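You operate a simulated robot arm through the tools that you are given. There is no shell and no other tool.

Carry out the task below with a simulated two-armed robot. There is one attempt and no reset: what you move stays moved.

## Task
Run oil into the open can to its 400 ml line, then pump the green drum up to MAX.
Fine: through the black funnel on it; open the drum's vent cap and the hand pump's valve for it and close both again; funnel and spout stay as they are; spill nothing. Where these are worked on the way, their far stop is far enough and under half their travel is too little: valve of the hand pump.

Only the result counts: the job must be done as asked and must still hold three seconds after the hand-in. Knocking over, shifting, dropping, spilling or breaking anything else fails it. A push-on lid holds only when it is set on centred and level and pressed home; a screw cap is set on level and turned clockwise until tight.

## Robot
Two 7-joint arms with two-finger parallel grippers on one trunk that stands fixed in place. Base frame: the origin is at the foot of the trunk, x ahead of it, y to its left, z up. Units: m, degrees, N and s.
The left shoulder is at [0.021, 0.174, 1.612], the right one opposite. Each reaches about 0.791 m from its shoulder. Payload 3.6 kg a hand.
The tool frame of a hand sits at the grasp point between the pads (the TCP): z along the fingers, y along the line on which they close. The tips reach 0.03 m beyond it. The gripper opens to 0.11 m. The fingers are 0.02 m wide and 0.01 m thick; the gripper's body (0.048 by 0.112 m) begins 0.055 m behind the TCP.
Orientation is that of the tool frame in the base frame, as a unit quaternion [x, y, z, w]. With the fingers straight down and closing along the base's y, the tool's x points along the base's -x, its y along +y and its z along -z.

## Interface
- The arms move only by the tool play_rows. It takes "left_targets", "right_targets" or both (then of equal length, played together; a hand with none holds still); each is a list of rows, each a list of 2 entries, a list of its own where there are three numbers: the shift along the base's x, y, z in m, then the turn, a rotation vector about the base's x, y, z in degrees. In form: [[[dx, dy, dz], [rx, ry, rz]], ...]. A call has 1 to 20 rows; each row shifts and turns the commanded pose from where the row before left it. "left_claw" and "right_claw" are, for a hand that has rows, the gripper command, from -1 (shut) to 1 (fully open), values between in proportion, set as the call begins (left out, the last holds). Each row takes 0.2 s and may step no farther than 0.05 m and 8.6 degrees from the row before; otherwise, or with a gripper value out of range, the whole call is refused. Where a pose cannot be reached the arm comes as near as it can. A force on the tool above 40 N (or 10 N above the force at the start of the call, whichever is more), or a blocked arm, ends the call early, and 0.2 s more pass. The fingers move at their own pace (about 0.153 m/s each) and stop on an object; they squeeze with about 26 N. The grip force told is the motor's: it shows also when the fingers shut on nothing. Time passes only in rows, and 0.2 s behind the last, so rows that do not move let the fingers close. The reply holds the time, the measured pose of the TCP, the force on the tool along the base axes, the opening and the grip force, in the units named above and with some noise, with the torque about the TCP (base axes, N m) and any sound that the robot's microphone picked up, and new pictures: "show" is both (left out), scene, wrist or none (wrist: the cameras of the hands that moved).
- Cameras (640 x 400 px; columns grow to the right, rows downward): "scene" is now at [0.0758, 0.0493, 1.7701]; the picture's right is [0.59, -0.81, 0.00], its down [-0.58, -0.42, -0.70] and it looks along [0.56, 0.41, -0.72] (base axes); focal length 241 px, centre (320, 200). "left" rides on the left gripper at [0.072, -0.017, -0.103] in its tool frame; the picture's right is [0.23, 0.97, 0.00], its down [-0.76, 0.18, -0.62] and it looks along [-0.61, 0.14, 0.78] (tool axes); focal length 222 px, centre (320, 200). "right" rides on the right gripper at [0.072, 0.017, -0.103] in its tool frame; the picture's right is [-0.23, 0.97, 0.00], its down [-0.76, -0.18, -0.62] and it looks along [-0.61, -0.14, 0.78] (tool axes); focal length 222 px, centre (320, 200).
- raise_lower(by): moves the trunk up (or, below 0, down) by that many m; the arms and the scene camera ride with it, the base frame stays. It gives what a move gives, with no picture.
- aim_head(pan, tilt): turns the head with the scene camera to pan (to the left, within 86 degrees either way) and tilt (down, from -29 to 69), counted from straight ahead of the robot (the tilt from the chest, where the trunk bows). It gives what a move gives, and a new picture of the scene camera.
- point_at(camera, pixels): for up to 12 pixels [column, row] of the newest picture of that camera ("zoom" is the newest enlarged one), the place [x, y, z] in the base frame of the surface seen there, good to about 0.002 m. No time passes.
- close_up(camera, box): a new picture of the part [left, top, right, bottom] of that camera's present view, enlarged. No time passes.
- hand_in(): hands the job in; it is judged then, once.

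Unless the task says otherwise, let go and move clear before handing in.

The tools are called after "Call:" as name(argument=value, ...) on one line, values as JSON. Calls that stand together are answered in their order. play_rows: Moves the arms, as the interface text tells. Its arguments: {"type":"object","properties":{"left_targets":{"type":"array","items":{"type":"array"}},"left_claw":{"type":"number"},"right_targets":{"type":"array","items":{"type":"array"}},"right_claw":{"type":"number"},"show":{"type":"string","enum":["both","scene","wrist","none"]}},"required":[]} The other tools are called the same way: raise_lower (by) moves the trunk up or down; aim_head (pan, tilt) turns the head that bears the scene camera; point_at (camera, pixels) gives the place of the surface under pixels of a picture; close_up (camera, box) takes an enlarged picture of a part of a camera's view; hand_in () hands the job in.

At the start:

```text
clock: 0.0
left_ee_pos: [0.1929, 0.2094, 1.6022]
left_ee_rot: [0.001, 1.0, -0.001, -0.001]
left_wrist_force: [0.2, 0.2, -0.6]
left_wrist_torque: [-0.01, 0.03, 0.02]
left_width: 0.1101
left_gripper_force: 0.0
right_ee_pos: [0.2823, 0.0437, 1.5797]
right_ee_rot: [0.0, 1.0, 0.0, -0.001]
right_wrist_force: [-0.9, -0.2, -1.0]
right_wrist_torque: [0.03, -0.01, 0.01]
right_width: 0.1098
right_gripper_force: 0.0
trunk travel left (down, up): [-0.725, 0.038]
head pan, tilt (commanded): [36.1, 45.6]
```

scene: 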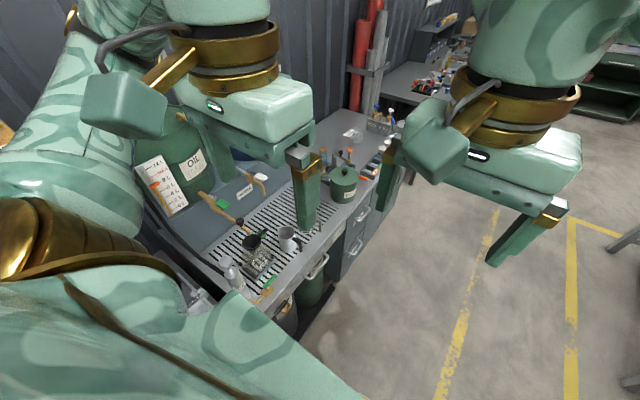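
right: 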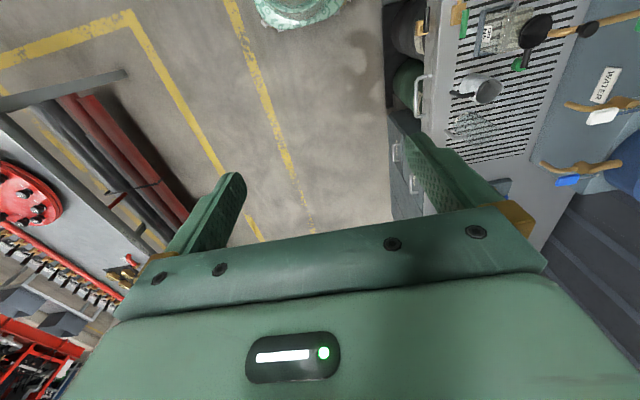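
left: 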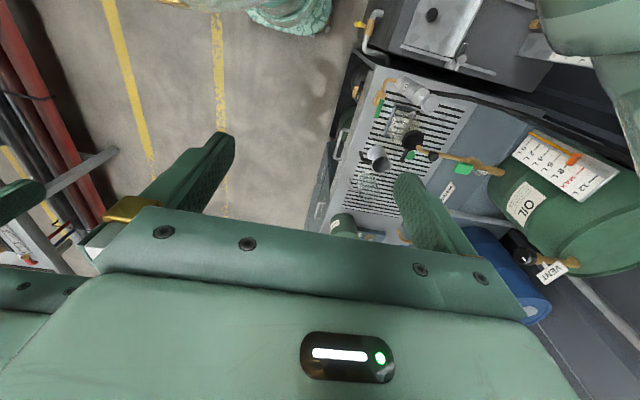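

The pictures show a green OIL drum with a scale, a spout with a green handle above a grated tray, a black funnel near (252,240) in the scene view, and a VENT label near (545,262) in the left view. I'll enlarge these areas before moving anything.

Call:
close_up(camera="scene", box=[130, 100, 370, 320])

Call:
close_up(camera="left", box=[320, 40, 640, 300])

Call:
close_up(camera="right", box=[380, 0, 640, 240])

```text
1.82 times, centred on (250, 210) of scene
```

zoom: 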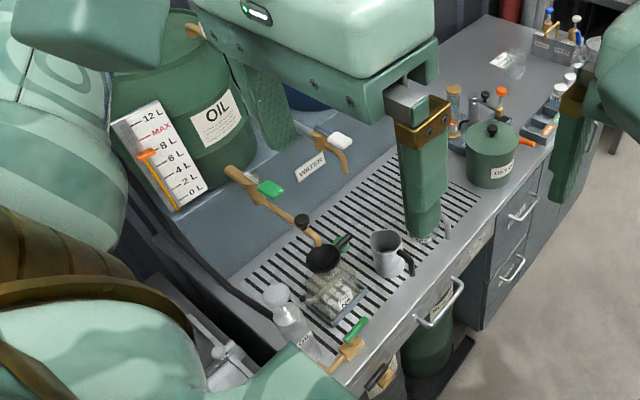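

```text
1.54 times, centred on (480, 170) of left
```

zoom: 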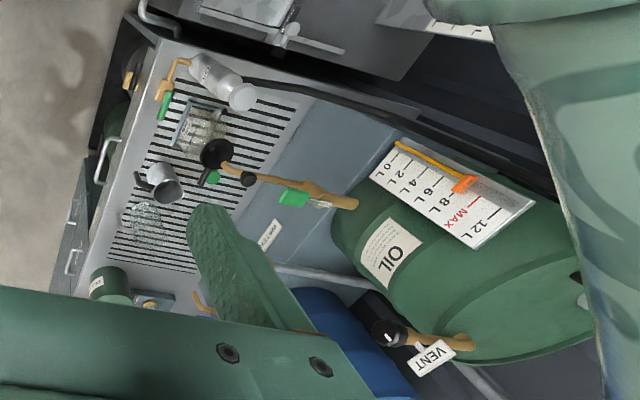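

```text
1.67 times, centred on (510, 120) of right
```

zoom: 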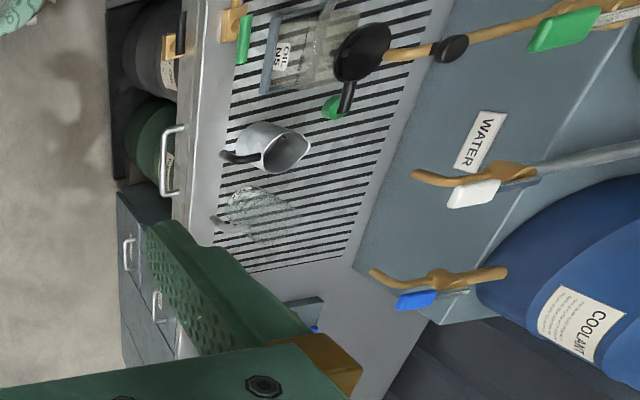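

The zooms show the oil spout with a green lever, a black ball or knob, the funnel, and a transparent can or jug labelled OIL beneath it. I'll locate the key points next.

Call:
point_at(camera="scene", pixels=[[287, 238], [252, 240], [240, 222], [223, 204], [205, 195], [258, 260], [228, 262], [268, 284], [343, 185], [155, 185], [190, 180], [240, 186]])

Call:
point_at(camera="left", pixels=[[515, 246], [545, 265], [413, 140], [433, 155], [465, 168], [495, 170], [415, 85], [374, 150], [552, 158], [380, 105], [600, 190], [525, 205]])

Call:
aim_head(pan=50, tilt=50)

```text
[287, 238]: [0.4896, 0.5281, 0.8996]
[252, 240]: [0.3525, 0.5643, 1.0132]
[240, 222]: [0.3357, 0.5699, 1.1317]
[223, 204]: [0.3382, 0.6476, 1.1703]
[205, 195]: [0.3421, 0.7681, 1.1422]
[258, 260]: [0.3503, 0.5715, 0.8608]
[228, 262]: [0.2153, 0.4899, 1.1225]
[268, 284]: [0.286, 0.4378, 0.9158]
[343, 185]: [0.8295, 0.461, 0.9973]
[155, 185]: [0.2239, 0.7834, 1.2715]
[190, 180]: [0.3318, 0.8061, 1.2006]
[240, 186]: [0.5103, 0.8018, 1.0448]
```

```text
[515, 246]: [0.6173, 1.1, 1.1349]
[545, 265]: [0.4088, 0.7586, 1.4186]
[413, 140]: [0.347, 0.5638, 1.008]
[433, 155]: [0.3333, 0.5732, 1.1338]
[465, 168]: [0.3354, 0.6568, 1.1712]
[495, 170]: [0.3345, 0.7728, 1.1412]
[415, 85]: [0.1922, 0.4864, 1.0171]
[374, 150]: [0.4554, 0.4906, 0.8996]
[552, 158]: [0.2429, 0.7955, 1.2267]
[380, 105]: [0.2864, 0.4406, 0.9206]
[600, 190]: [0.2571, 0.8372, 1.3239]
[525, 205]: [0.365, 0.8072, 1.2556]
```

```text
clock: 0.8
left_ee_pos: [0.1939, 0.2096, 1.6026]
left_ee_rot: [0.0, 1.0, -0.001, 0.0]
left_wrist_force: [0.5, 0.2, 0.2]
left_wrist_torque: [0.01, -0.01, 0.0]
left_width: 0.11
left_gripper_force: 0.1
right_ee_pos: [0.2821, 0.0445, 1.5805]
right_ee_rot: [0.001, 1.0, 0.0, -0.001]
right_wrist_force: [0.5, -0.4, 0.3]
right_wrist_torque: [0.02, -0.02, -0.01]
right_width: 0.1097
right_gripper_force: 0.1
trunk travel left (down, up): [-0.725, 0.038]
head pan, tilt (commanded): [50.0, 50.0]
```

scene: 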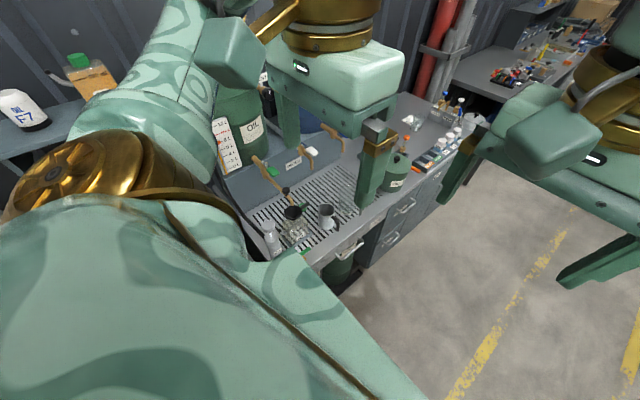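

The left hand blocks the scene view of the bench. I'll swing the right hand aside and move the left hand forward and right to clear the view.

Call:
play_rows(left_targets=[[[0.04, -0.02, 0.01], [0, 0, 0]], [[0.04, -0.02, 0.01], [0, 0, 0]], [[0.04, -0.02, 0.01], [0, 0, 0]], [[0.04, -0.02, 0.01], [0, 0, 0]], [[0.04, -0.02, 0.01], [0, 0, 0]], [[0.04, -0.02, 0.01], [0, 0, 0]]], right_targets=[[[0, -0.05, 0], [0, 0, 0]], [[0, -0.05, 0], [0, 0, 0]], [[0, -0.05, 0], [0, 0, 0]], [[0, -0.05, 0], [0, 0, 0]], [[0, -0.05, 0], [0, 0, 0]], [[0, -0.05, 0], [0, 0, 0]]])

```text
clock: 2.2
left_ee_pos: [0.435, 0.0853, 1.665]
left_ee_rot: [0.001, 1.0, 0.001, 0.0]
left_wrist_force: [0.2, -0.4, 0.3]
left_wrist_torque: [0.05, 0.01, -0.02]
left_width: 0.11
left_gripper_force: 0.0
right_ee_pos: [0.2814, -0.2623, 1.5793]
right_ee_rot: [0.001, 1.0, 0.002, -0.002]
right_wrist_force: [0.5, 0.2, 1.5]
right_wrist_torque: [0.04, 0.02, -0.03]
right_width: 0.1101
right_gripper_force: 0.1
trunk travel left (down, up): [-0.725, 0.038]
head pan, tilt (commanded): [50.0, 50.0]
```

scene: 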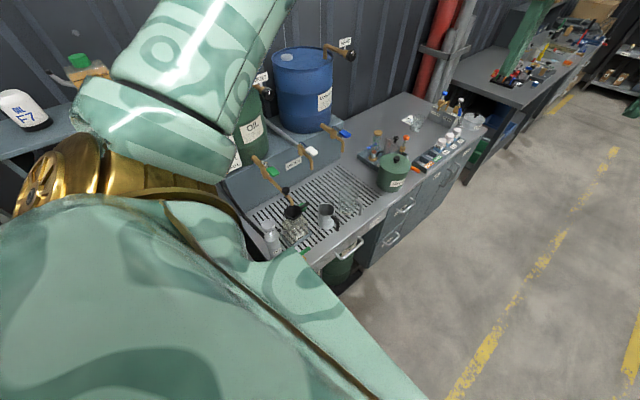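
right: 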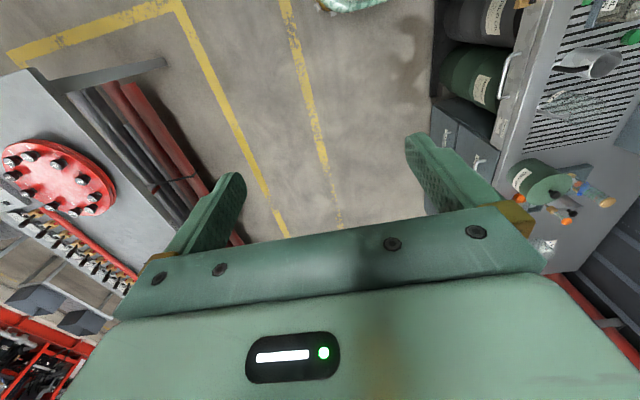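
left: 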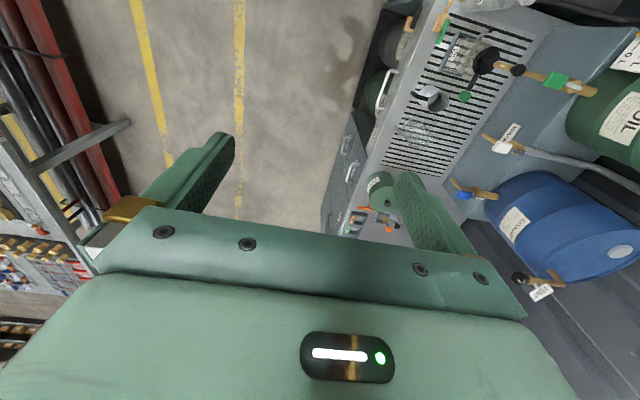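

The bench is now clear in the scene view, with the blue coolant drum beside the oil drum. I'll enlarge the bench area.

Call:
close_up(camera="scene", box=[215, 150, 375, 280])

Call:
aim_head(pan=62, tilt=62)

```text
3.08 times, centred on (295, 215) of scene
```

zoom: 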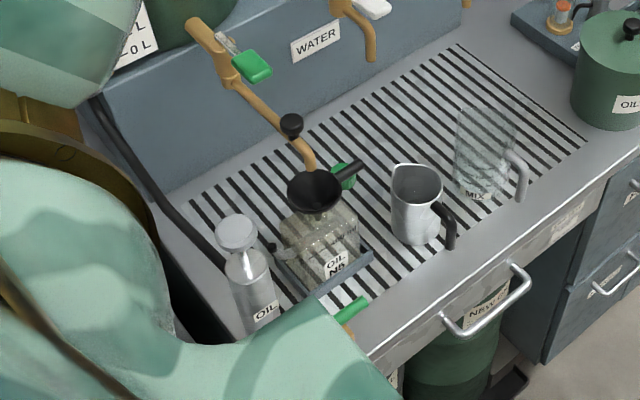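

```text
clock: 2.9
left_ee_pos: [0.4347, 0.0896, 1.6637]
left_ee_rot: [0.0, 1.0, 0.0, 0.0]
left_wrist_force: [-0.8, 0.1, -0.1]
left_wrist_torque: [0.01, 0.03, -0.02]
left_width: 0.1098
left_gripper_force: 0.1
right_ee_pos: [0.2812, -0.259, 1.5811]
right_ee_rot: [0.001, 1.0, 0.0, -0.002]
right_wrist_force: [-0.2, 0.7, -0.7]
right_wrist_torque: [-0.01, 0.0, 0.01]
right_width: 0.1099
right_gripper_force: 0.1
trunk travel left (down, up): [-0.725, 0.038]
head pan, tilt (commanded): [62.0, 62.0]
```

scene: 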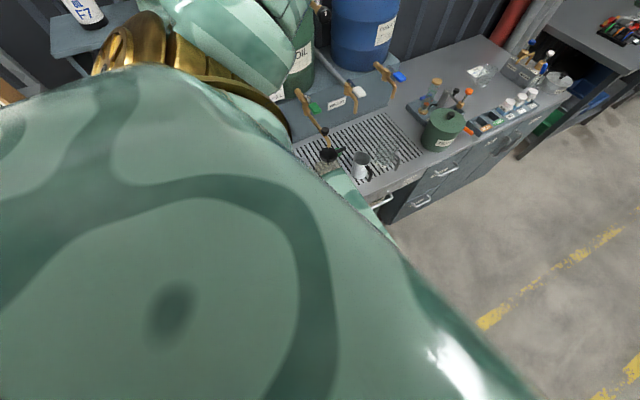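

The left shoulder hides the bench at this pan, so the wrist camera will have to do the inspecting. I'll turn the left hand to face +y and bring it over the bench front.

Call:
play_rows(left_targets=[[[-0.02, 0.015, 0], [0, 0, 8.2]], [[-0.02, 0.015, 0], [0, 0, 8.2]], [[-0.02, 0.015, 0], [0, 0, 8.2]], [[-0.02, 0.015, 0], [0, 0, 8.2]], [[-0.02, 0.015, -0.01], [0, 0, 8.2]], [[-0.02, 0.015, -0.02], [0, 0, 8.2]], [[-0.02, 0.01, -0.02], [0, 0, 8.2]], [[0, 0.01, -0.02], [0, 0, 8.2]], [[0, 0.01, -0.02], [0, 0, 8.2]], [[0, 0.01, -0.02], [0, 0, 8.2]], [[0, 0.01, -0.02], [0, 0, 8]]], show="wrist")

Call:
aim_head(pan=42, tilt=48)

```text
clock: 5.3
left_ee_pos: [0.2925, 0.2299, 1.5323]
left_ee_rot: [0.708, -0.707, 0.001, -0.001]
left_wrist_force: [0.4, 0.2, -0.4]
left_wrist_torque: [0.01, 0.01, -0.01]
left_width: 0.1098
left_gripper_force: 0.1
right_ee_pos: [0.281, -0.2586, 1.5801]
right_ee_rot: [0.001, 1.0, 0.0, -0.001]
right_wrist_force: [0.2, -0.1, 0.2]
right_wrist_torque: [-0.06, -0.04, 0.0]
right_width: 0.1098
right_gripper_force: 0.0
trunk travel left (down, up): [-0.725, 0.038]
head pan, tilt (commanded): [62.0, 62.0]
```

left: 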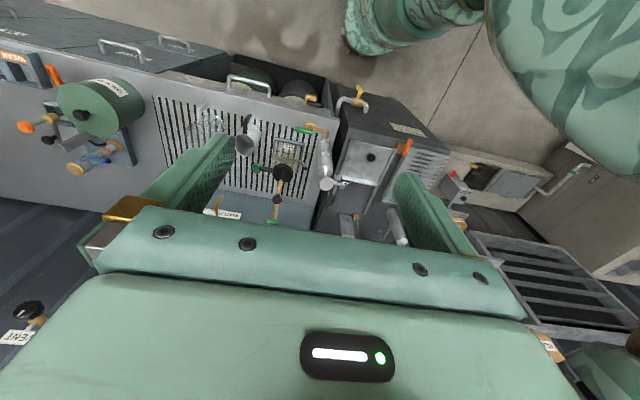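

```text
clock: 6.1
left_ee_pos: [0.2921, 0.2294, 1.5326]
left_ee_rot: [-0.707, 0.708, 0.0, 0.0]
left_wrist_force: [-0.5, -1.2, -0.5]
left_wrist_torque: [0.02, -0.03, 0.02]
left_width: 0.11
left_gripper_force: 0.1
right_ee_pos: [0.2814, -0.2595, 1.5806]
right_ee_rot: [0.001, 1.0, 0.0, -0.001]
right_wrist_force: [-0.7, 0.1, -0.3]
right_wrist_torque: [0.0, -0.02, -0.02]
right_width: 0.1099
right_gripper_force: 0.1
trunk travel left (down, up): [-0.725, 0.038]
head pan, tilt (commanded): [42.0, 48.0]
```

scene: 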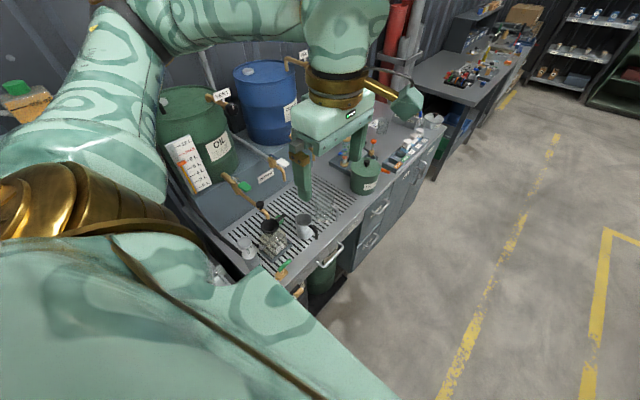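

The scene view is better now, showing the oil drum, scale, spout and funnel. I'll enlarge it and also zoom in with the left wrist camera.

Call:
close_up(camera="scene", box=[150, 80, 290, 200])

Call:
close_up(camera="scene", box=[200, 170, 350, 300])

Call:
close_up(camera="left", box=[200, 70, 420, 250])

```text
3.33 times, centred on (220, 140) of scene
```

zoom: 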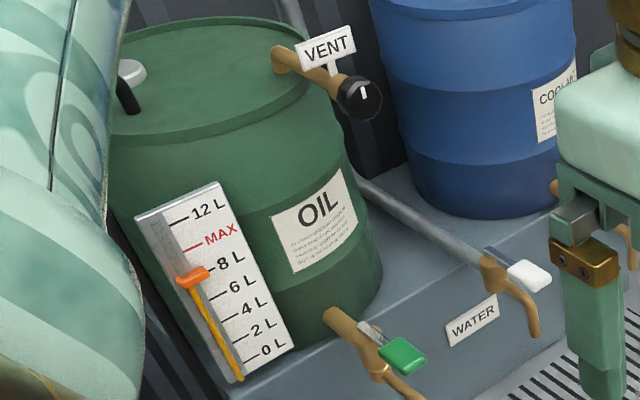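

```text
3.08 times, centred on (275, 235) of scene
```

zoom: 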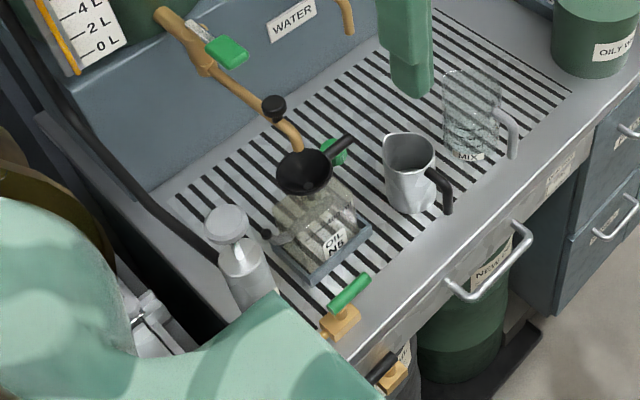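

```text
2.22 times, centred on (310, 160) of left
```

zoom: 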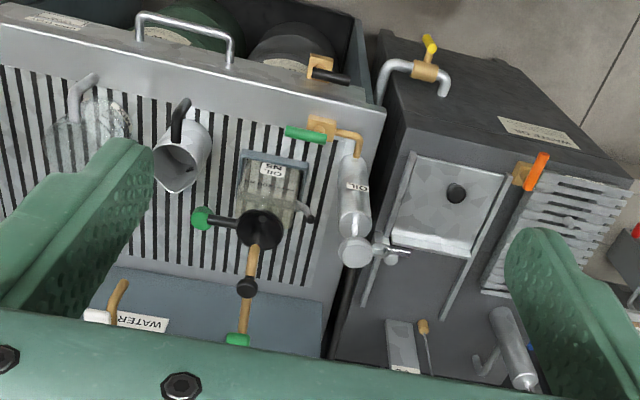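

The pump is the silver cylinder labelled OIL with a light knob and a green-lever brass valve at its foot. The vent cap is the black knob with a white mark. I'll measure these points.

Call:
point_at(camera="scene", pixels=[[232, 109], [221, 93], [210, 98], [245, 187], [237, 182], [182, 163], [190, 150], [260, 205], [268, 216], [269, 225], [244, 242], [284, 265]])

Call:
point_at(camera="zoom", pixels=[[305, 132], [322, 122], [345, 135], [357, 165], [355, 252], [390, 250], [262, 232], [255, 260], [248, 287], [238, 339], [205, 218], [272, 180]])

```text
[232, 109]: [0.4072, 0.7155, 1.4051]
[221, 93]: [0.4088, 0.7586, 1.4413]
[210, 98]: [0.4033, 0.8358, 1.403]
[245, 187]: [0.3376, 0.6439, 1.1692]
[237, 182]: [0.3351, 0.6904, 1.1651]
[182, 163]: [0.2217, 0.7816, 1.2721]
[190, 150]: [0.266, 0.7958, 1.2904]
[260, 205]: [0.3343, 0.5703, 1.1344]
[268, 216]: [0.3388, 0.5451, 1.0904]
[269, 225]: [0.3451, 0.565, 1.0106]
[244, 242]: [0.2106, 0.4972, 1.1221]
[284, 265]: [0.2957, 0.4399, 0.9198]
```

```text
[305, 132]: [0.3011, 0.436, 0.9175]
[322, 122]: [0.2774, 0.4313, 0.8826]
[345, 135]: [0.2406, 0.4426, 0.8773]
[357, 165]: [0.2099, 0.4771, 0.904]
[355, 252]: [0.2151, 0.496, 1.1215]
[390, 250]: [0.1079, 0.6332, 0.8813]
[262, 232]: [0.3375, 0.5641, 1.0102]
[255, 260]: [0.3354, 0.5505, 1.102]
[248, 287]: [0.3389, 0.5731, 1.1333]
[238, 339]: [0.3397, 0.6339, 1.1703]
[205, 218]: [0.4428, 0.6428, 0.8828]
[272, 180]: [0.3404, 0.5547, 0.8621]
```

I have good positions for the vent cap (0.407,0.716,1.405), spout lever, funnel, pump and valve. I'll bring the left wrist camera lower and tilt it toward +y to read the can's lines.

Call:
play_rows(left_targets=[[[0.01, 0, -0.045], [0, 0, 0]], [[0.01, 0, -0.045], [0, 0, 0]], [[0.01, 0, -0.045], [7.5, 0, 0]], [[0.01, 0, -0.045], [7.5, 0, 0]], [[0.01, 0, -0.045], [7.5, 0, 0]], [[0.01, 0, -0.045], [7.5, 0, 0]], [[0.0, 0, -0.04], [0, 0, 0]]])

```text
clock: 7.7
left_ee_pos: [0.353, 0.2288, 1.2209]
left_ee_rot: [-0.682, 0.684, 0.181, 0.184]
left_wrist_force: [-0.1, -0.2, 0.2]
left_wrist_torque: [-0.01, 0.01, 0.01]
left_width: 0.11
left_gripper_force: 0.1
right_ee_pos: [0.2816, -0.2582, 1.5805]
right_ee_rot: [0.001, 1.0, 0.001, -0.001]
right_wrist_force: [-0.4, 0.5, -0.1]
right_wrist_torque: [0.0, -0.02, -0.03]
right_width: 0.1098
right_gripper_force: 0.2
trunk travel left (down, up): [-0.725, 0.038]
head pan, tilt (commanded): [42.0, 48.0]
```

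scene: 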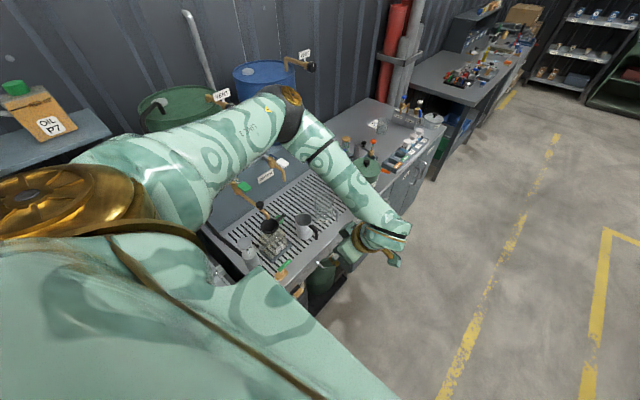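
left: 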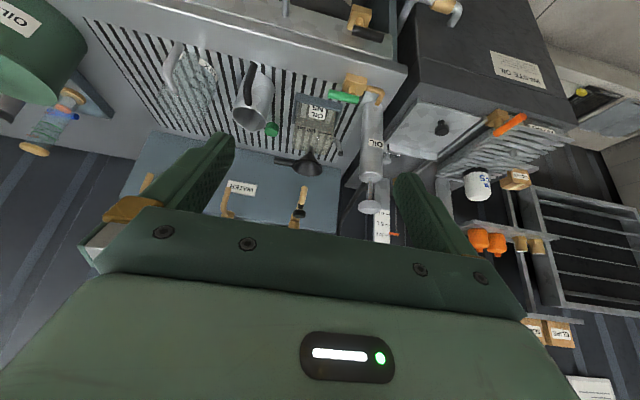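

The left camera now faces the can and pump around (310,130) and (370,150). I'll zoom in there and check how near the elbow is to the drum.

Call:
close_up(camera="left", box=[255, 70, 415, 240])

Call:
point_at(camera="scene", pixels=[[290, 110], [260, 115], [325, 140], [222, 95]])

```text
2.35 times, centred on (335, 155) of left
```

zoom: 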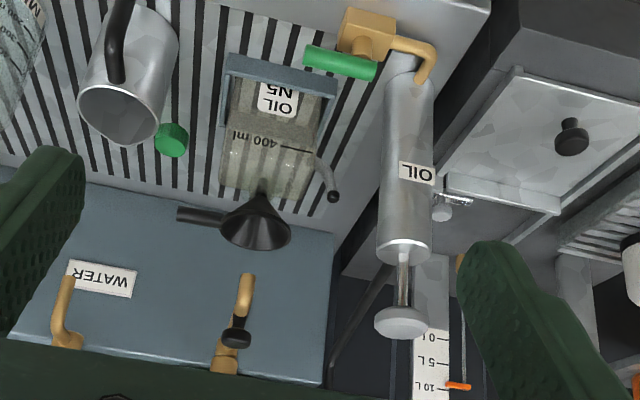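

```text
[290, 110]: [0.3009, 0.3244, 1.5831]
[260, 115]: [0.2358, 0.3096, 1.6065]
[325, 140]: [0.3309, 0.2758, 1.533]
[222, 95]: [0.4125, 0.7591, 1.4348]
```

The can is a clear one labelled OIL N5 with a "400 ml" mark at zoom (290,145), the green cap beside it. I'll take a tight zoom of the drum tap and vent to see how they work.

Call:
close_up(camera="scene", box=[222, 160, 302, 210])

Call:
close_up(camera="left", box=[280, 90, 400, 170])

Call:
close_up(camera="scene", box=[190, 80, 250, 120])

```text
8.00 times, centred on (262, 185) of scene
```

zoom: 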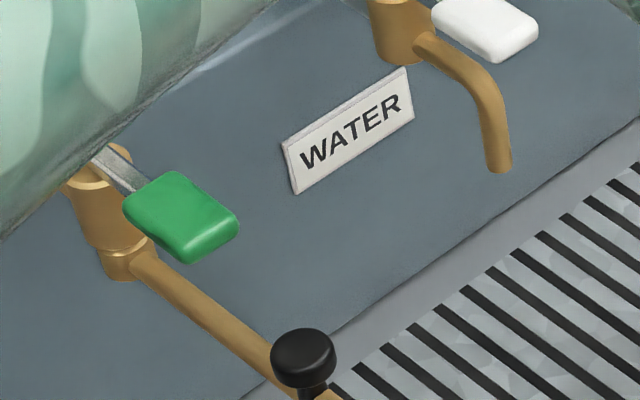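

```text
5.00 times, centred on (340, 130) of left
```

zoom: 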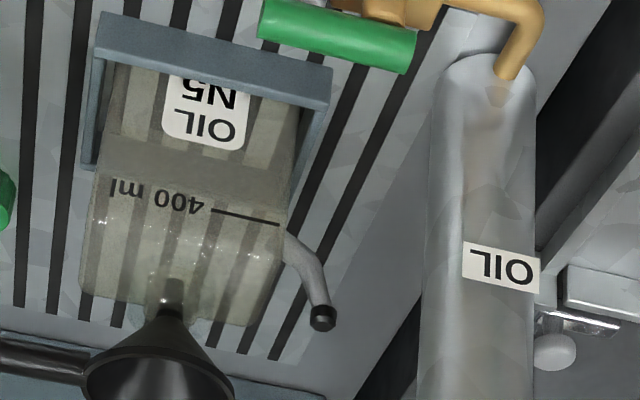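

```text
10.00 times, centred on (220, 100) of scene
```

zoom: 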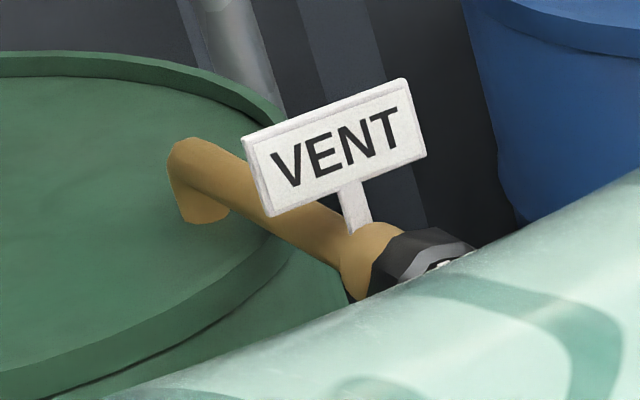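

The tap has a vertical brass body with the green lever on top, and the vent cap sits on a horizontal pipe facing -y. Most of the work lies at z 0.9–1.4, so I'll lower the trunk 0.2 m for better reach.

Call:
raise_lower(by=-0.2)

Call:
aim_head(pan=45, tilt=38)

```text
clock: 9.9
left_ee_pos: [0.3534, 0.2293, 1.0235]
left_ee_rot: [0.683, -0.683, -0.182, -0.182]
left_wrist_force: [-0.1, 0.2, 0.5]
left_wrist_torque: [0.0, 0.0, 0.01]
left_width: 0.11
left_gripper_force: 0.1
right_ee_pos: [0.2818, -0.2566, 1.3809]
right_ee_rot: [0.001, 1.0, 0.001, -0.001]
right_wrist_force: [0.7, 0.4, 0.5]
right_wrist_torque: [-0.04, 0.02, 0.02]
right_width: 0.11
right_gripper_force: 0.1
trunk travel left (down, up): [-0.525, 0.238]
head pan, tilt (commanded): [42.0, 48.0]
```

```text
clock: 10.6
left_ee_pos: [0.354, 0.2284, 1.0237]
left_ee_rot: [0.683, -0.683, -0.183, -0.184]
left_wrist_force: [0.1, 0.2, -0.1]
left_wrist_torque: [0.01, 0.05, 0.02]
left_width: 0.1102
left_gripper_force: 0.2
right_ee_pos: [0.2824, -0.2575, 1.3816]
right_ee_rot: [0.001, 1.0, 0.001, 0.0]
right_wrist_force: [-1.0, 0.1, 1.0]
right_wrist_torque: [0.02, 0.0, -0.01]
right_width: 0.1101
right_gripper_force: 0.0
trunk travel left (down, up): [-0.525, 0.238]
head pan, tilt (commanded): [45.0, 38.0]
```

scene: 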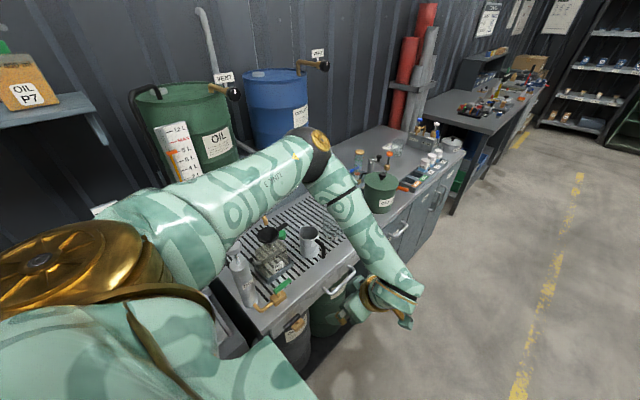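

The vent cap at (235,94), drum scale and can are now all visible from the head. I'll zoom on the vent, the scale and the can with its pump valve.

Call:
close_up(camera="scene", box=[210, 65, 260, 105])

Call:
close_up(camera="scene", box=[150, 115, 210, 185])

Call:
close_up(camera="scene", box=[220, 210, 330, 310])

```text
10.00 times, centred on (235, 85) of scene
```

zoom: 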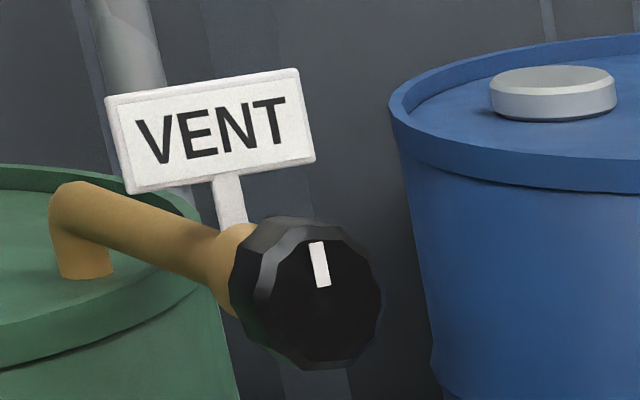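

```text
5.71 times, centred on (180, 150) of scene
```

zoom: 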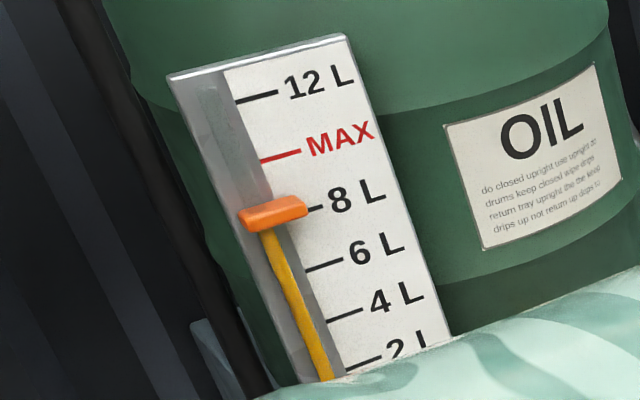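

```text
4.00 times, centred on (275, 260) of scene
```

zoom: 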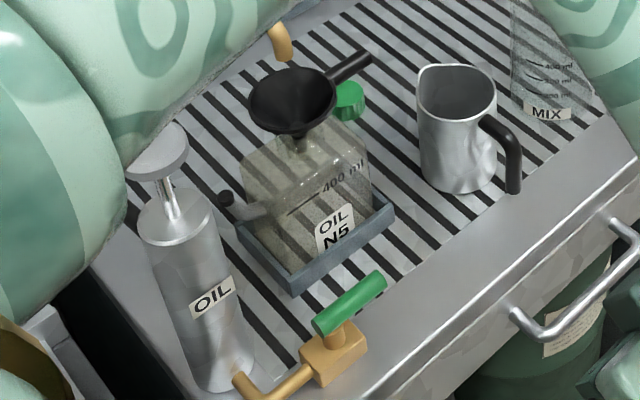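

The indicator reads just under 8 L, with MAX above it. The vent cap is a knurled knob with its white mark up, and the pump valve lever is a green bar at zoom (350,303). I'll inspect the valve and can with the left wrist camera.

Call:
close_up(camera="left", box=[0, 0, 640, 400])

Call:
close_up(camera="scene", box=[250, 225, 325, 310])

```text
1.00 times, centred on (320, 200) of left (not enlarged: the box is as wide or as high as the picture)
```

zoom: 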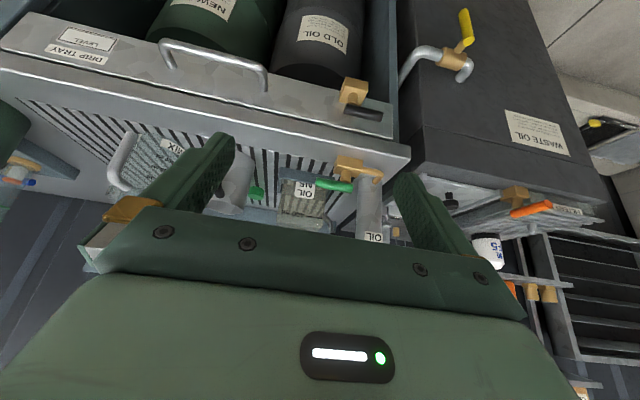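

```text
4.71 times, centred on (288, 268) of scene
```

zoom: 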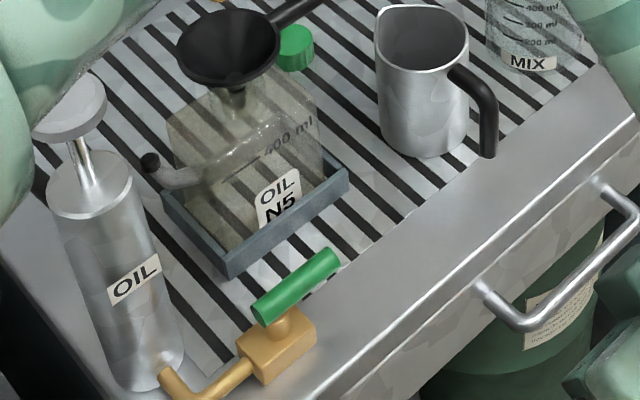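

The can looks empty and stands in a blue-grey tray. Next I'll measure the vent knob precisely in an enlarged view.

Call:
close_up(camera="scene", box=[210, 65, 260, 105])

Call:
point_at(camera="zoom", pixels=[[320, 265], [310, 330], [280, 290], [372, 300], [335, 235], [325, 358], [245, 260], [262, 225], [220, 250], [230, 200], [140, 210], [120, 150]])

```text
10.00 times, centred on (235, 85) of scene
```

zoom: 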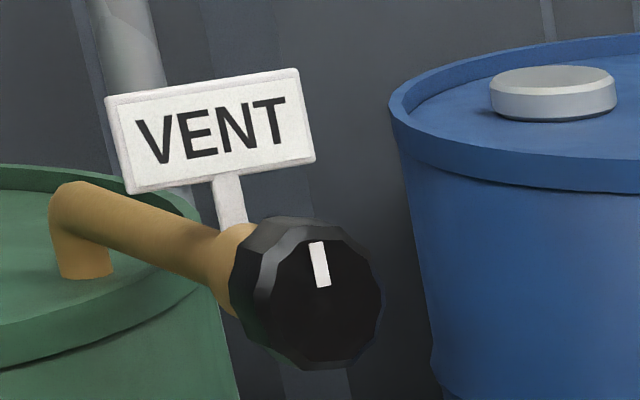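

```text
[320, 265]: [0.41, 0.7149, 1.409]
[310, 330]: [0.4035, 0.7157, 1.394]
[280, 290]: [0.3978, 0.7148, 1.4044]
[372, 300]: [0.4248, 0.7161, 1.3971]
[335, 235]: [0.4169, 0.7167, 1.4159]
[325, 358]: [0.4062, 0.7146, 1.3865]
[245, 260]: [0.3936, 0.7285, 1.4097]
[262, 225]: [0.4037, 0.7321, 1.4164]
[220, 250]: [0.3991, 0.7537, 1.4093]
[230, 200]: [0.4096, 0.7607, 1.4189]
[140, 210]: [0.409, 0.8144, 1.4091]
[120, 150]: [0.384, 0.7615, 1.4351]
```

The knob is centred at about x 0.410, z 1.402, with its front face at y 0.715 and a radius near 0.017. I'll raise the left hand and pitch the fingers to point along +y, stopping well short of it.

Call:
play_rows(left_targets=[[[0.007, 0.0, 0.047], [7.5, 0, 0]], [[0.007, 0.0, 0.047], [7.5, 0, 0]], [[0.007, 0.01, 0.047], [7.5, 0, 0]], [[0.007, 0.015, 0.047], [7.5, 0, 0]], [[0.007, 0.02, 0.047], [7.5, 0, 0]], [[0.007, 0.02, 0.047], [7.5, 0, 0]], [[0.007, 0.02, 0.047], [7.5, 0, 0]], [[0.007, 0.03, 0.047], [7.5, 0, 0]]])

```text
refused: row 5 steps farther than a row can; nothing moved
```

One step was slightly too long, so I'll resend with shorter ones.

Call:
play_rows(left_targets=[[[0.007, 0.0, 0.045], [7.5, 0, 0]], [[0.007, 0.0, 0.045], [7.5, 0, 0]], [[0.007, 0.01, 0.045], [7.5, 0, 0]], [[0.007, 0.015, 0.045], [7.5, 0, 0]], [[0.007, 0.02, 0.044], [7.5, 0, 0]], [[0.007, 0.02, 0.044], [7.5, 0, 0]], [[0.007, 0.02, 0.044], [7.5, 0, 0]], [[0.007, 0.02, 0.044], [7.5, 0, 0]], [[0, 0.02, 0.02], [0, 0, 0]]])

```text
clock: 12.6
left_ee_pos: [0.4003, 0.3002, 1.3869]
left_ee_rot: [-0.517, 0.533, 0.465, 0.482]
left_wrist_force: [-0.6, 0.5, 0.0]
left_wrist_torque: [0.0, 0.01, 0.03]
left_width: 0.1101
left_gripper_force: 0.1
left hand out of reach, approached as far as the arm can: row 8, 9
right_ee_pos: [0.2808, -0.2538, 1.3808]
right_ee_rot: [0.002, 1.0, 0.0, -0.001]
right_wrist_force: [0.2, 0.1, -0.3]
right_wrist_torque: [0.0, 0.0, -0.04]
right_width: 0.11
right_gripper_force: 0.1
trunk travel left (down, up): [-0.525, 0.238]
head pan, tilt (commanded): [45.0, 38.0]
```

scene: 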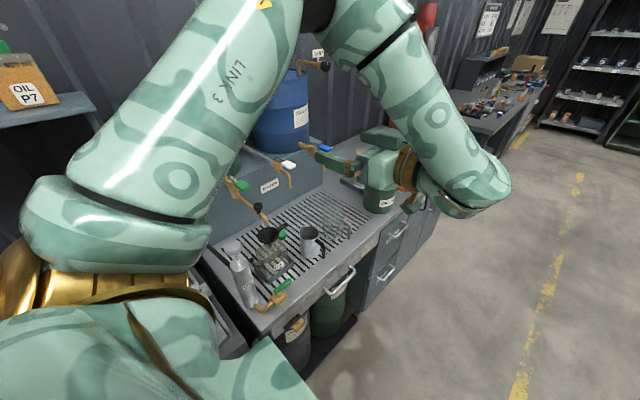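
left: 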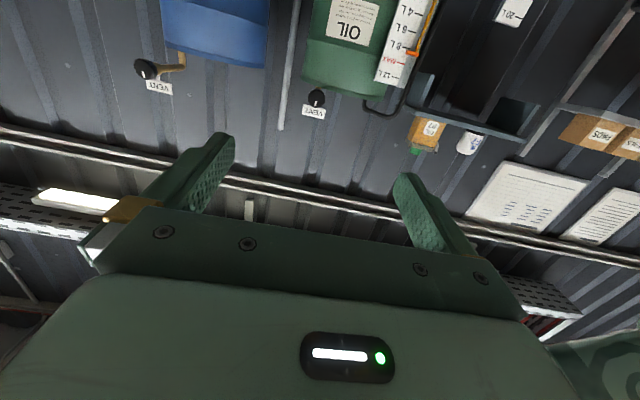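

The hand now points along +y but came up about 6° short because the arm is folded. I'll extend it forward in y, still clear of the knob, which should unfold it.

Call:
play_rows(left_targets=[[[0, 0.045, 0.0], [0, 0, 0]], [[0, 0.045, 0.0], [0, 0, 0]], [[0, 0.045, 0.0], [0, 0, 0]], [[0, 0.045, 0.0], [0, 0, 0]], [[0, 0, 0], [0, 0, 0]]])

```text
clock: 13.8
left_ee_pos: [0.3934, 0.3148, 1.3852]
left_ee_rot: [-0.518, 0.54, 0.458, 0.48]
left_wrist_force: [-0.6, -0.4, 0.0]
left_wrist_torque: [0.0, -0.01, -0.04]
left_width: 0.11
left_gripper_force: 0.1
left hand out of reach, approached as far as the arm can: row 1, 2, 3, 4
right_ee_pos: [0.2813, -0.2558, 1.3808]
right_ee_rot: [0.001, 1.0, 0.001, -0.002]
right_wrist_force: [0.7, 0.3, -0.3]
right_wrist_torque: [0.02, 0.0, 0.0]
right_width: 0.1097
right_gripper_force: 0.1
trunk travel left (down, up): [-0.525, 0.238]
head pan, tilt (commanded): [45.0, 38.0]
```

scene: 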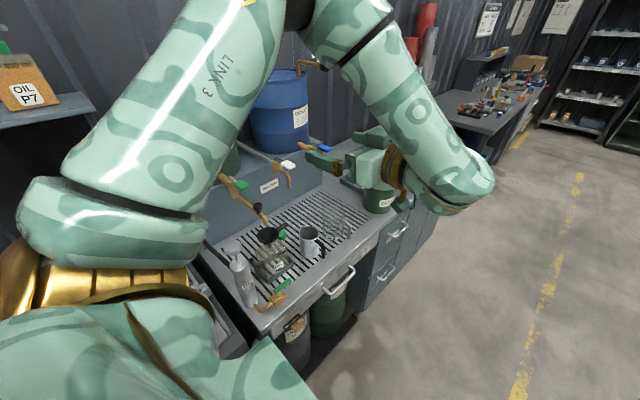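
left: 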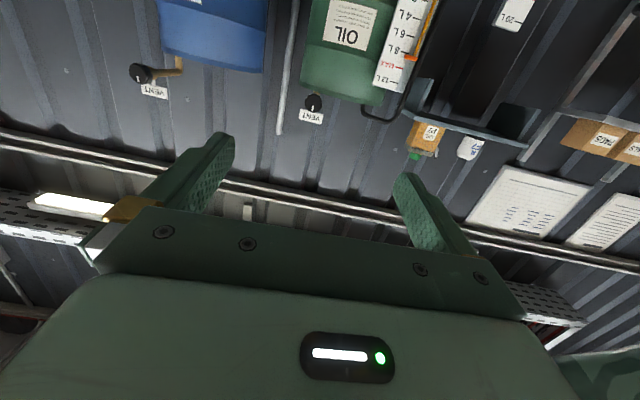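

The arm is stuck at a joint limit in this posture, with row 1–4 motion refused. I'll back out, pitch the fingers down again and undo the yaw to try the other wrist roll.

Call:
play_rows(left_targets=[[[0, -0.045, 0], [-8, 0, 0]], [[0, -0.045, 0], [-8, 0, 0]], [[0, -0.045, 0], [-8, 0, 0]], [[0, -0.045, 0], [-8, 0, 0]], [[0, 0, 0], [-8, 0, 0]], [[0, 0, 0], [-8, 0, 0]], [[0, 0, 0], [-8, 0, 0]], [[0, 0, 0], [-8, 0, 0]]])

```text
clock: 15.6
left_ee_pos: [0.3954, 0.139, 1.3848]
left_ee_rot: [-0.693, 0.698, 0.116, 0.136]
left_wrist_force: [-0.3, 0.0, -0.3]
left_wrist_torque: [-0.02, -0.03, -0.02]
left_width: 0.1101
left_gripper_force: 0.1
right_ee_pos: [0.2821, -0.2549, 1.3804]
right_ee_rot: [0.001, 1.0, 0.0, -0.002]
right_wrist_force: [0.5, 1.0, -0.1]
right_wrist_torque: [0.0, 0.01, -0.02]
right_width: 0.1098
right_gripper_force: 0.0
trunk travel left (down, up): [-0.525, 0.238]
head pan, tilt (commanded): [45.0, 38.0]
```

scene: 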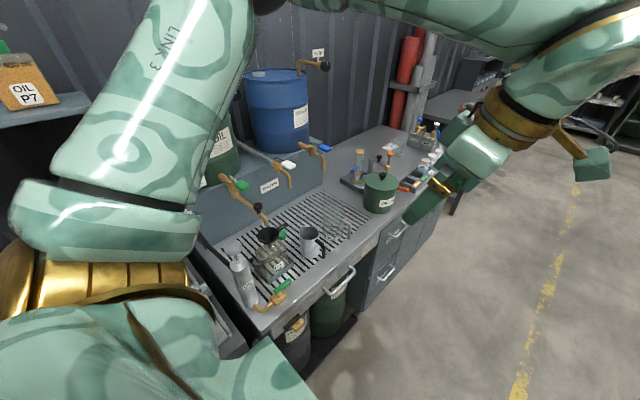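
left: 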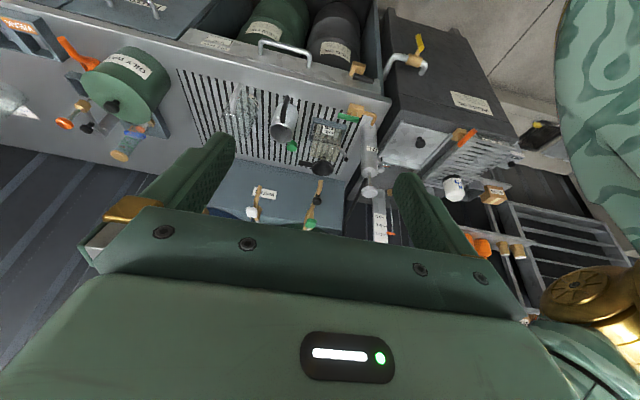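

The commanded pose follows the measured one when blocked, which is good to know. I'll finish levelling the hand, undo the yaw and shift it back toward the shoulder's side.

Call:
play_rows(left_targets=[[[-0.02, 0.02, 0], [-7, 0, 0]], [[-0.02, 0.02, 0], [-7, 0, 0]], [[-0.02, 0.02, 0], [-6, 0, 0]], [[-0.01, 0.02, 0], [0, 0, -8.5]], [[-0.01, 0.02, 0], [0, 0, -8.5]], [[0, 0.02, 0], [0, 0, -8.5]], [[0, 0.02, 0], [0, 0, -8.5]], [[0, 0.02, 0], [0, 0, -8.5]], [[0, 0.02, 0], [0, 0, -8.5]], [[0, 0.02, 0], [0, 0, -8.5]], [[0, 0, 0], [0, 0, -8.5]], [[0, 0, 0], [0, 0, -8.5]], [[0, 0, 0], [0, 0, -8.5]], [[0, 0, 0], [0, 0, -5]]])

```text
clock: 18.6
left_ee_pos: [0.3149, 0.3315, 1.385]
left_ee_rot: [0.001, 1.0, -0.013, 0.007]
left_wrist_force: [0.1, -0.6, -0.2]
left_wrist_torque: [-0.01, -0.04, 0.01]
left_width: 0.1099
left_gripper_force: 0.3
left hand out of reach, approached as far as the arm can: row 14
right_ee_pos: [0.2801, -0.2596, 1.3804]
right_ee_rot: [0.0, 1.0, 0.0, 0.0]
right_wrist_force: [-0.1, -0.2, 0.7]
right_wrist_torque: [0.02, -0.01, 0.01]
right_width: 0.1101
right_gripper_force: 0.1
trunk travel left (down, up): [-0.525, 0.238]
head pan, tilt (commanded): [45.0, 38.0]
```

scene: 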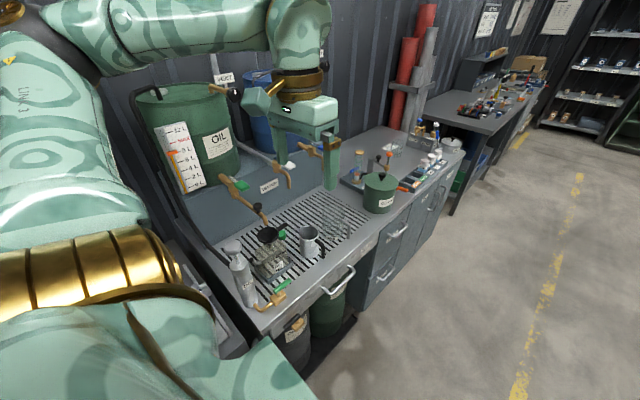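
left: 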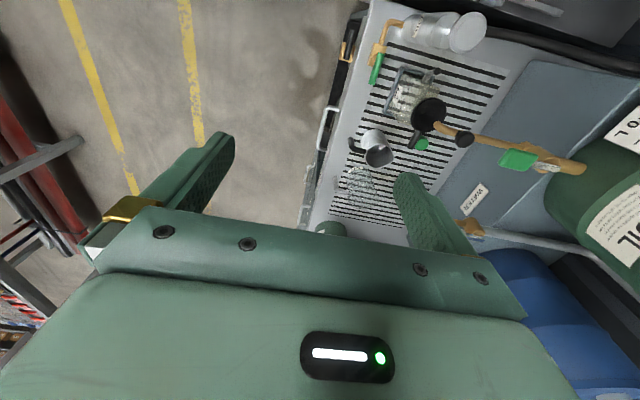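

The hand is back to fingers-down at (0.315,0.332,1.385), and the left camera sees the tap at (525,158) nicely from above. I'll zoom on the tap and can.

Call:
close_up(camera="left", box=[440, 110, 600, 210])

Call:
point_at(camera="zoom", pixels=[[80, 120], [200, 160], [260, 180], [300, 190], [345, 190], [410, 210], [470, 215], [540, 220], [290, 170], [360, 235], [420, 240], [80, 85]])

```text
4.00 times, centred on (520, 160) of left
```

zoom: 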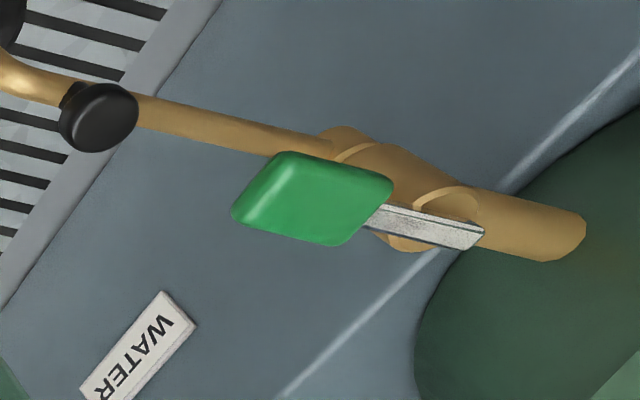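

```text
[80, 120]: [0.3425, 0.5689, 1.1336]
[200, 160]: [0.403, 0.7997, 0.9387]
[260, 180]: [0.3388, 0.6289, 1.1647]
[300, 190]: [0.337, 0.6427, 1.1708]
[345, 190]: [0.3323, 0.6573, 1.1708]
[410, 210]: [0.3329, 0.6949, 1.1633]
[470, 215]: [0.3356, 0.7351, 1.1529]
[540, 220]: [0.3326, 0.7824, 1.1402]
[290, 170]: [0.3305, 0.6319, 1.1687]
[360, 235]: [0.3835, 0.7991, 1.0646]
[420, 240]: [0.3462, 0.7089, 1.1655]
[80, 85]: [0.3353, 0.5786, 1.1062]
```

The lever is a flat strip pivoting near (0.337,0.71), with its green paddle at (0.335,0.643,1.17). Before touching it, I'll try reaching the vent with this roll by pitching the fingers toward +y, which makes them close vertically.

Call:
play_rows(left_targets=[[[0.008, 0.01, 0.002], [8.2, 0, 0]], [[0.008, 0.01, 0.002], [8.2, 0, 0]], [[0.008, 0.01, 0.002], [8.2, 0, 0]], [[0.008, 0.01, 0.002], [8.2, 0, 0]], [[0.008, 0.01, 0.002], [8.2, 0, 0]], [[0.008, 0.01, 0.002], [8.2, 0, 0]], [[0.008, 0.01, 0.002], [8.2, 0, 0]], [[0.008, 0.01, 0.002], [8.2, 0, 0]], [[0.008, 0.01, 0.002], [8.2, 0, 0]], [[0.008, 0.01, 0.002], [8.2, 0, 0]], [[0.008, 0.01, 0.002], [8, 0, 0]]])

```text
clock: 21.0
left_ee_pos: [0.3514, 0.3061, 1.3355]
left_ee_rot: [0.006, 0.742, 0.67, 0.007]
left_wrist_force: [0.4, 0.3, 0.2]
left_wrist_torque: [0.0, -0.02, 0.0]
left_width: 0.11
left_gripper_force: 0.1
left hand out of reach, approached as far as the arm can: row 3, 5, 6, 7, 8, 9, 10, 11
right_ee_pos: [0.2807, -0.2572, 1.3797]
right_ee_rot: [0.001, 1.0, 0.001, -0.002]
right_wrist_force: [0.3, 0.5, -0.2]
right_wrist_torque: [-0.01, -0.03, -0.06]
right_width: 0.11
right_gripper_force: 0.0
trunk travel left (down, up): [-0.525, 0.238]
head pan, tilt (commanded): [45.0, 38.0]
```

scene: 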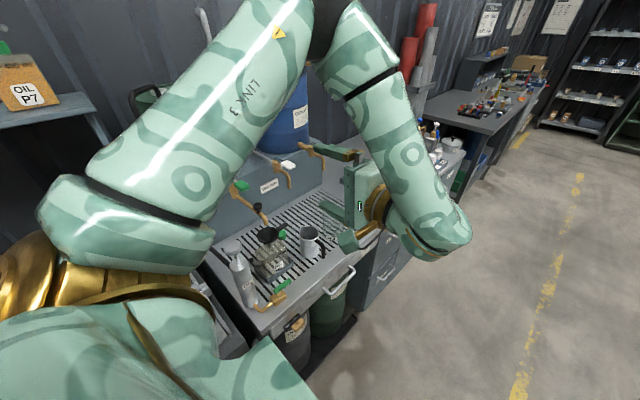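
left: 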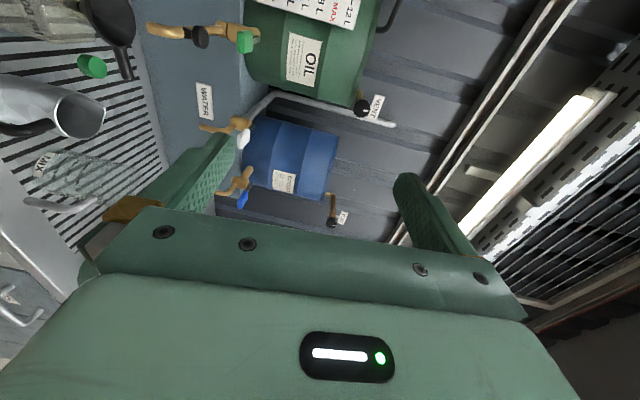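

The hand now points at +y with a vertical closing line, but the wrist is again near its bend limit. I'll relax the pitch while extending toward the drum, then pitch up again once the arm is longer.

Call:
play_rows(left_targets=[[[0, 0.0, 0.01], [-8, 0, 0]], [[0, 0.0, 0.01], [-8, 0, 0]], [[0, 0.01, 0.01], [-8, 0, 0]], [[0, 0.02, 0.01], [-8, 0, 0]], [[0, 0.03, 0.01], [0, 0, 0]], [[0, 0.03, 0.01], [0, 0, 0]], [[0, 0.03, 0.01], [0, 0, 0]], [[0, 0.03, 0.01], [0, 0, 0]], [[0, 0.03, 0.01], [0, 0, 0]], [[0, 0.03, 0], [0, 0, 0]]])

```text
clock: 23.2
left_ee_pos: [0.3548, 0.4006, 1.3531]
left_ee_rot: [0.003, 0.899, 0.438, 0.009]
left_wrist_force: [-0.2, -0.8, -0.3]
left_wrist_torque: [0.0, -0.01, -0.01]
left_width: 0.11
left_gripper_force: 0.0
left hand out of reach, approached as far as the arm can: row 6, 7, 8, 9, 10
right_ee_pos: [0.282, -0.2543, 1.3792]
right_ee_rot: [0.001, 1.0, 0.0, -0.002]
right_wrist_force: [-0.1, -0.9, -0.5]
right_wrist_torque: [0.0, 0.02, -0.02]
right_width: 0.1099
right_gripper_force: 0.1
trunk travel left (down, up): [-0.525, 0.238]
head pan, tilt (commanded): [45.0, 38.0]
```

scene: 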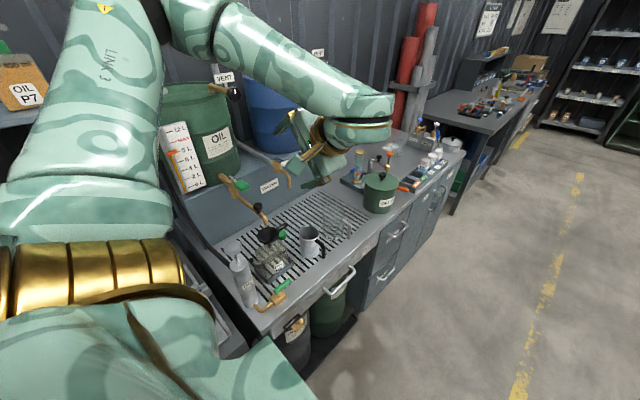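
left: 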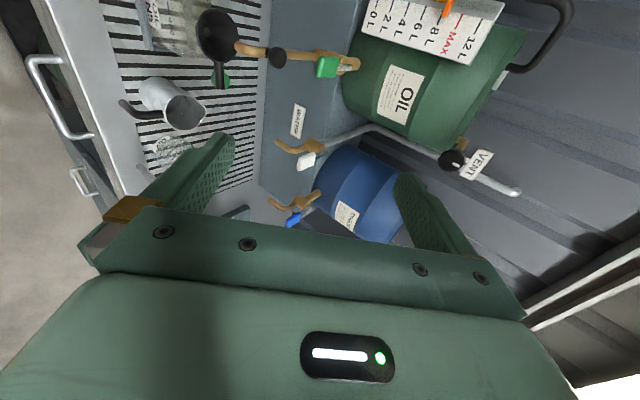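

Progress stopped at y 0.40 with pitch about 52°. I suspect the last wrist joint is at its limit, so I'll roll the hand about its own axis away from it while moving forward.

Call:
play_rows(left_targets=[[[0, 0, 0], [0, -6.3, 4.9]], [[0, 0, 0], [0, -6.3, 4.9]], [[0, 0, 0], [0, -6.3, 4.9]], [[0, 0, 0], [0, -6.3, 4.9]], [[0, 0, 0], [0, -6.3, 4.9]], [[0, 0.03, 0], [0, 0, 0]], [[0, 0.03, 0], [0, 0, 0]], [[0, 0.03, 0], [0, 0, 0]], [[0, 0.03, 0], [0, 0, 0]]], show="scene")

```text
clock: 25.2
left_ee_pos: [0.3859, 0.4977, 1.3553]
left_ee_rot: [-0.303, 0.844, 0.414, 0.156]
left_wrist_force: [1.1, -0.4, 0.0]
left_wrist_torque: [-0.03, -0.01, 0.0]
left_width: 0.11
left_gripper_force: 0.1
left hand out of reach, approached as far as the arm can: row 8, 9
right_ee_pos: [0.2813, -0.2554, 1.3797]
right_ee_rot: [0.002, 1.0, 0.0, -0.001]
right_wrist_force: [0.1, 0.6, -0.5]
right_wrist_torque: [-0.03, -0.02, 0.02]
right_width: 0.11
right_gripper_force: 0.1
trunk travel left (down, up): [-0.525, 0.238]
head pan, tilt (commanded): [45.0, 38.0]
```

scene: 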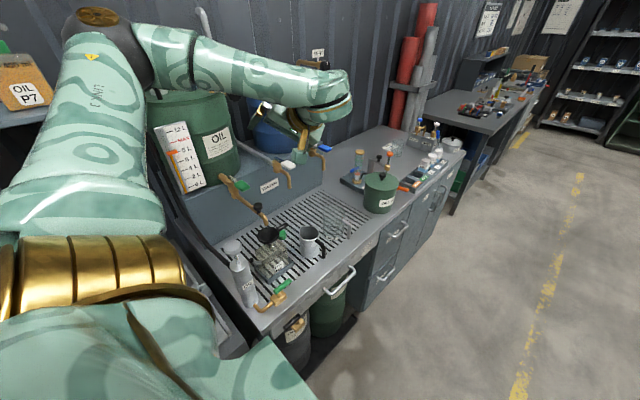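

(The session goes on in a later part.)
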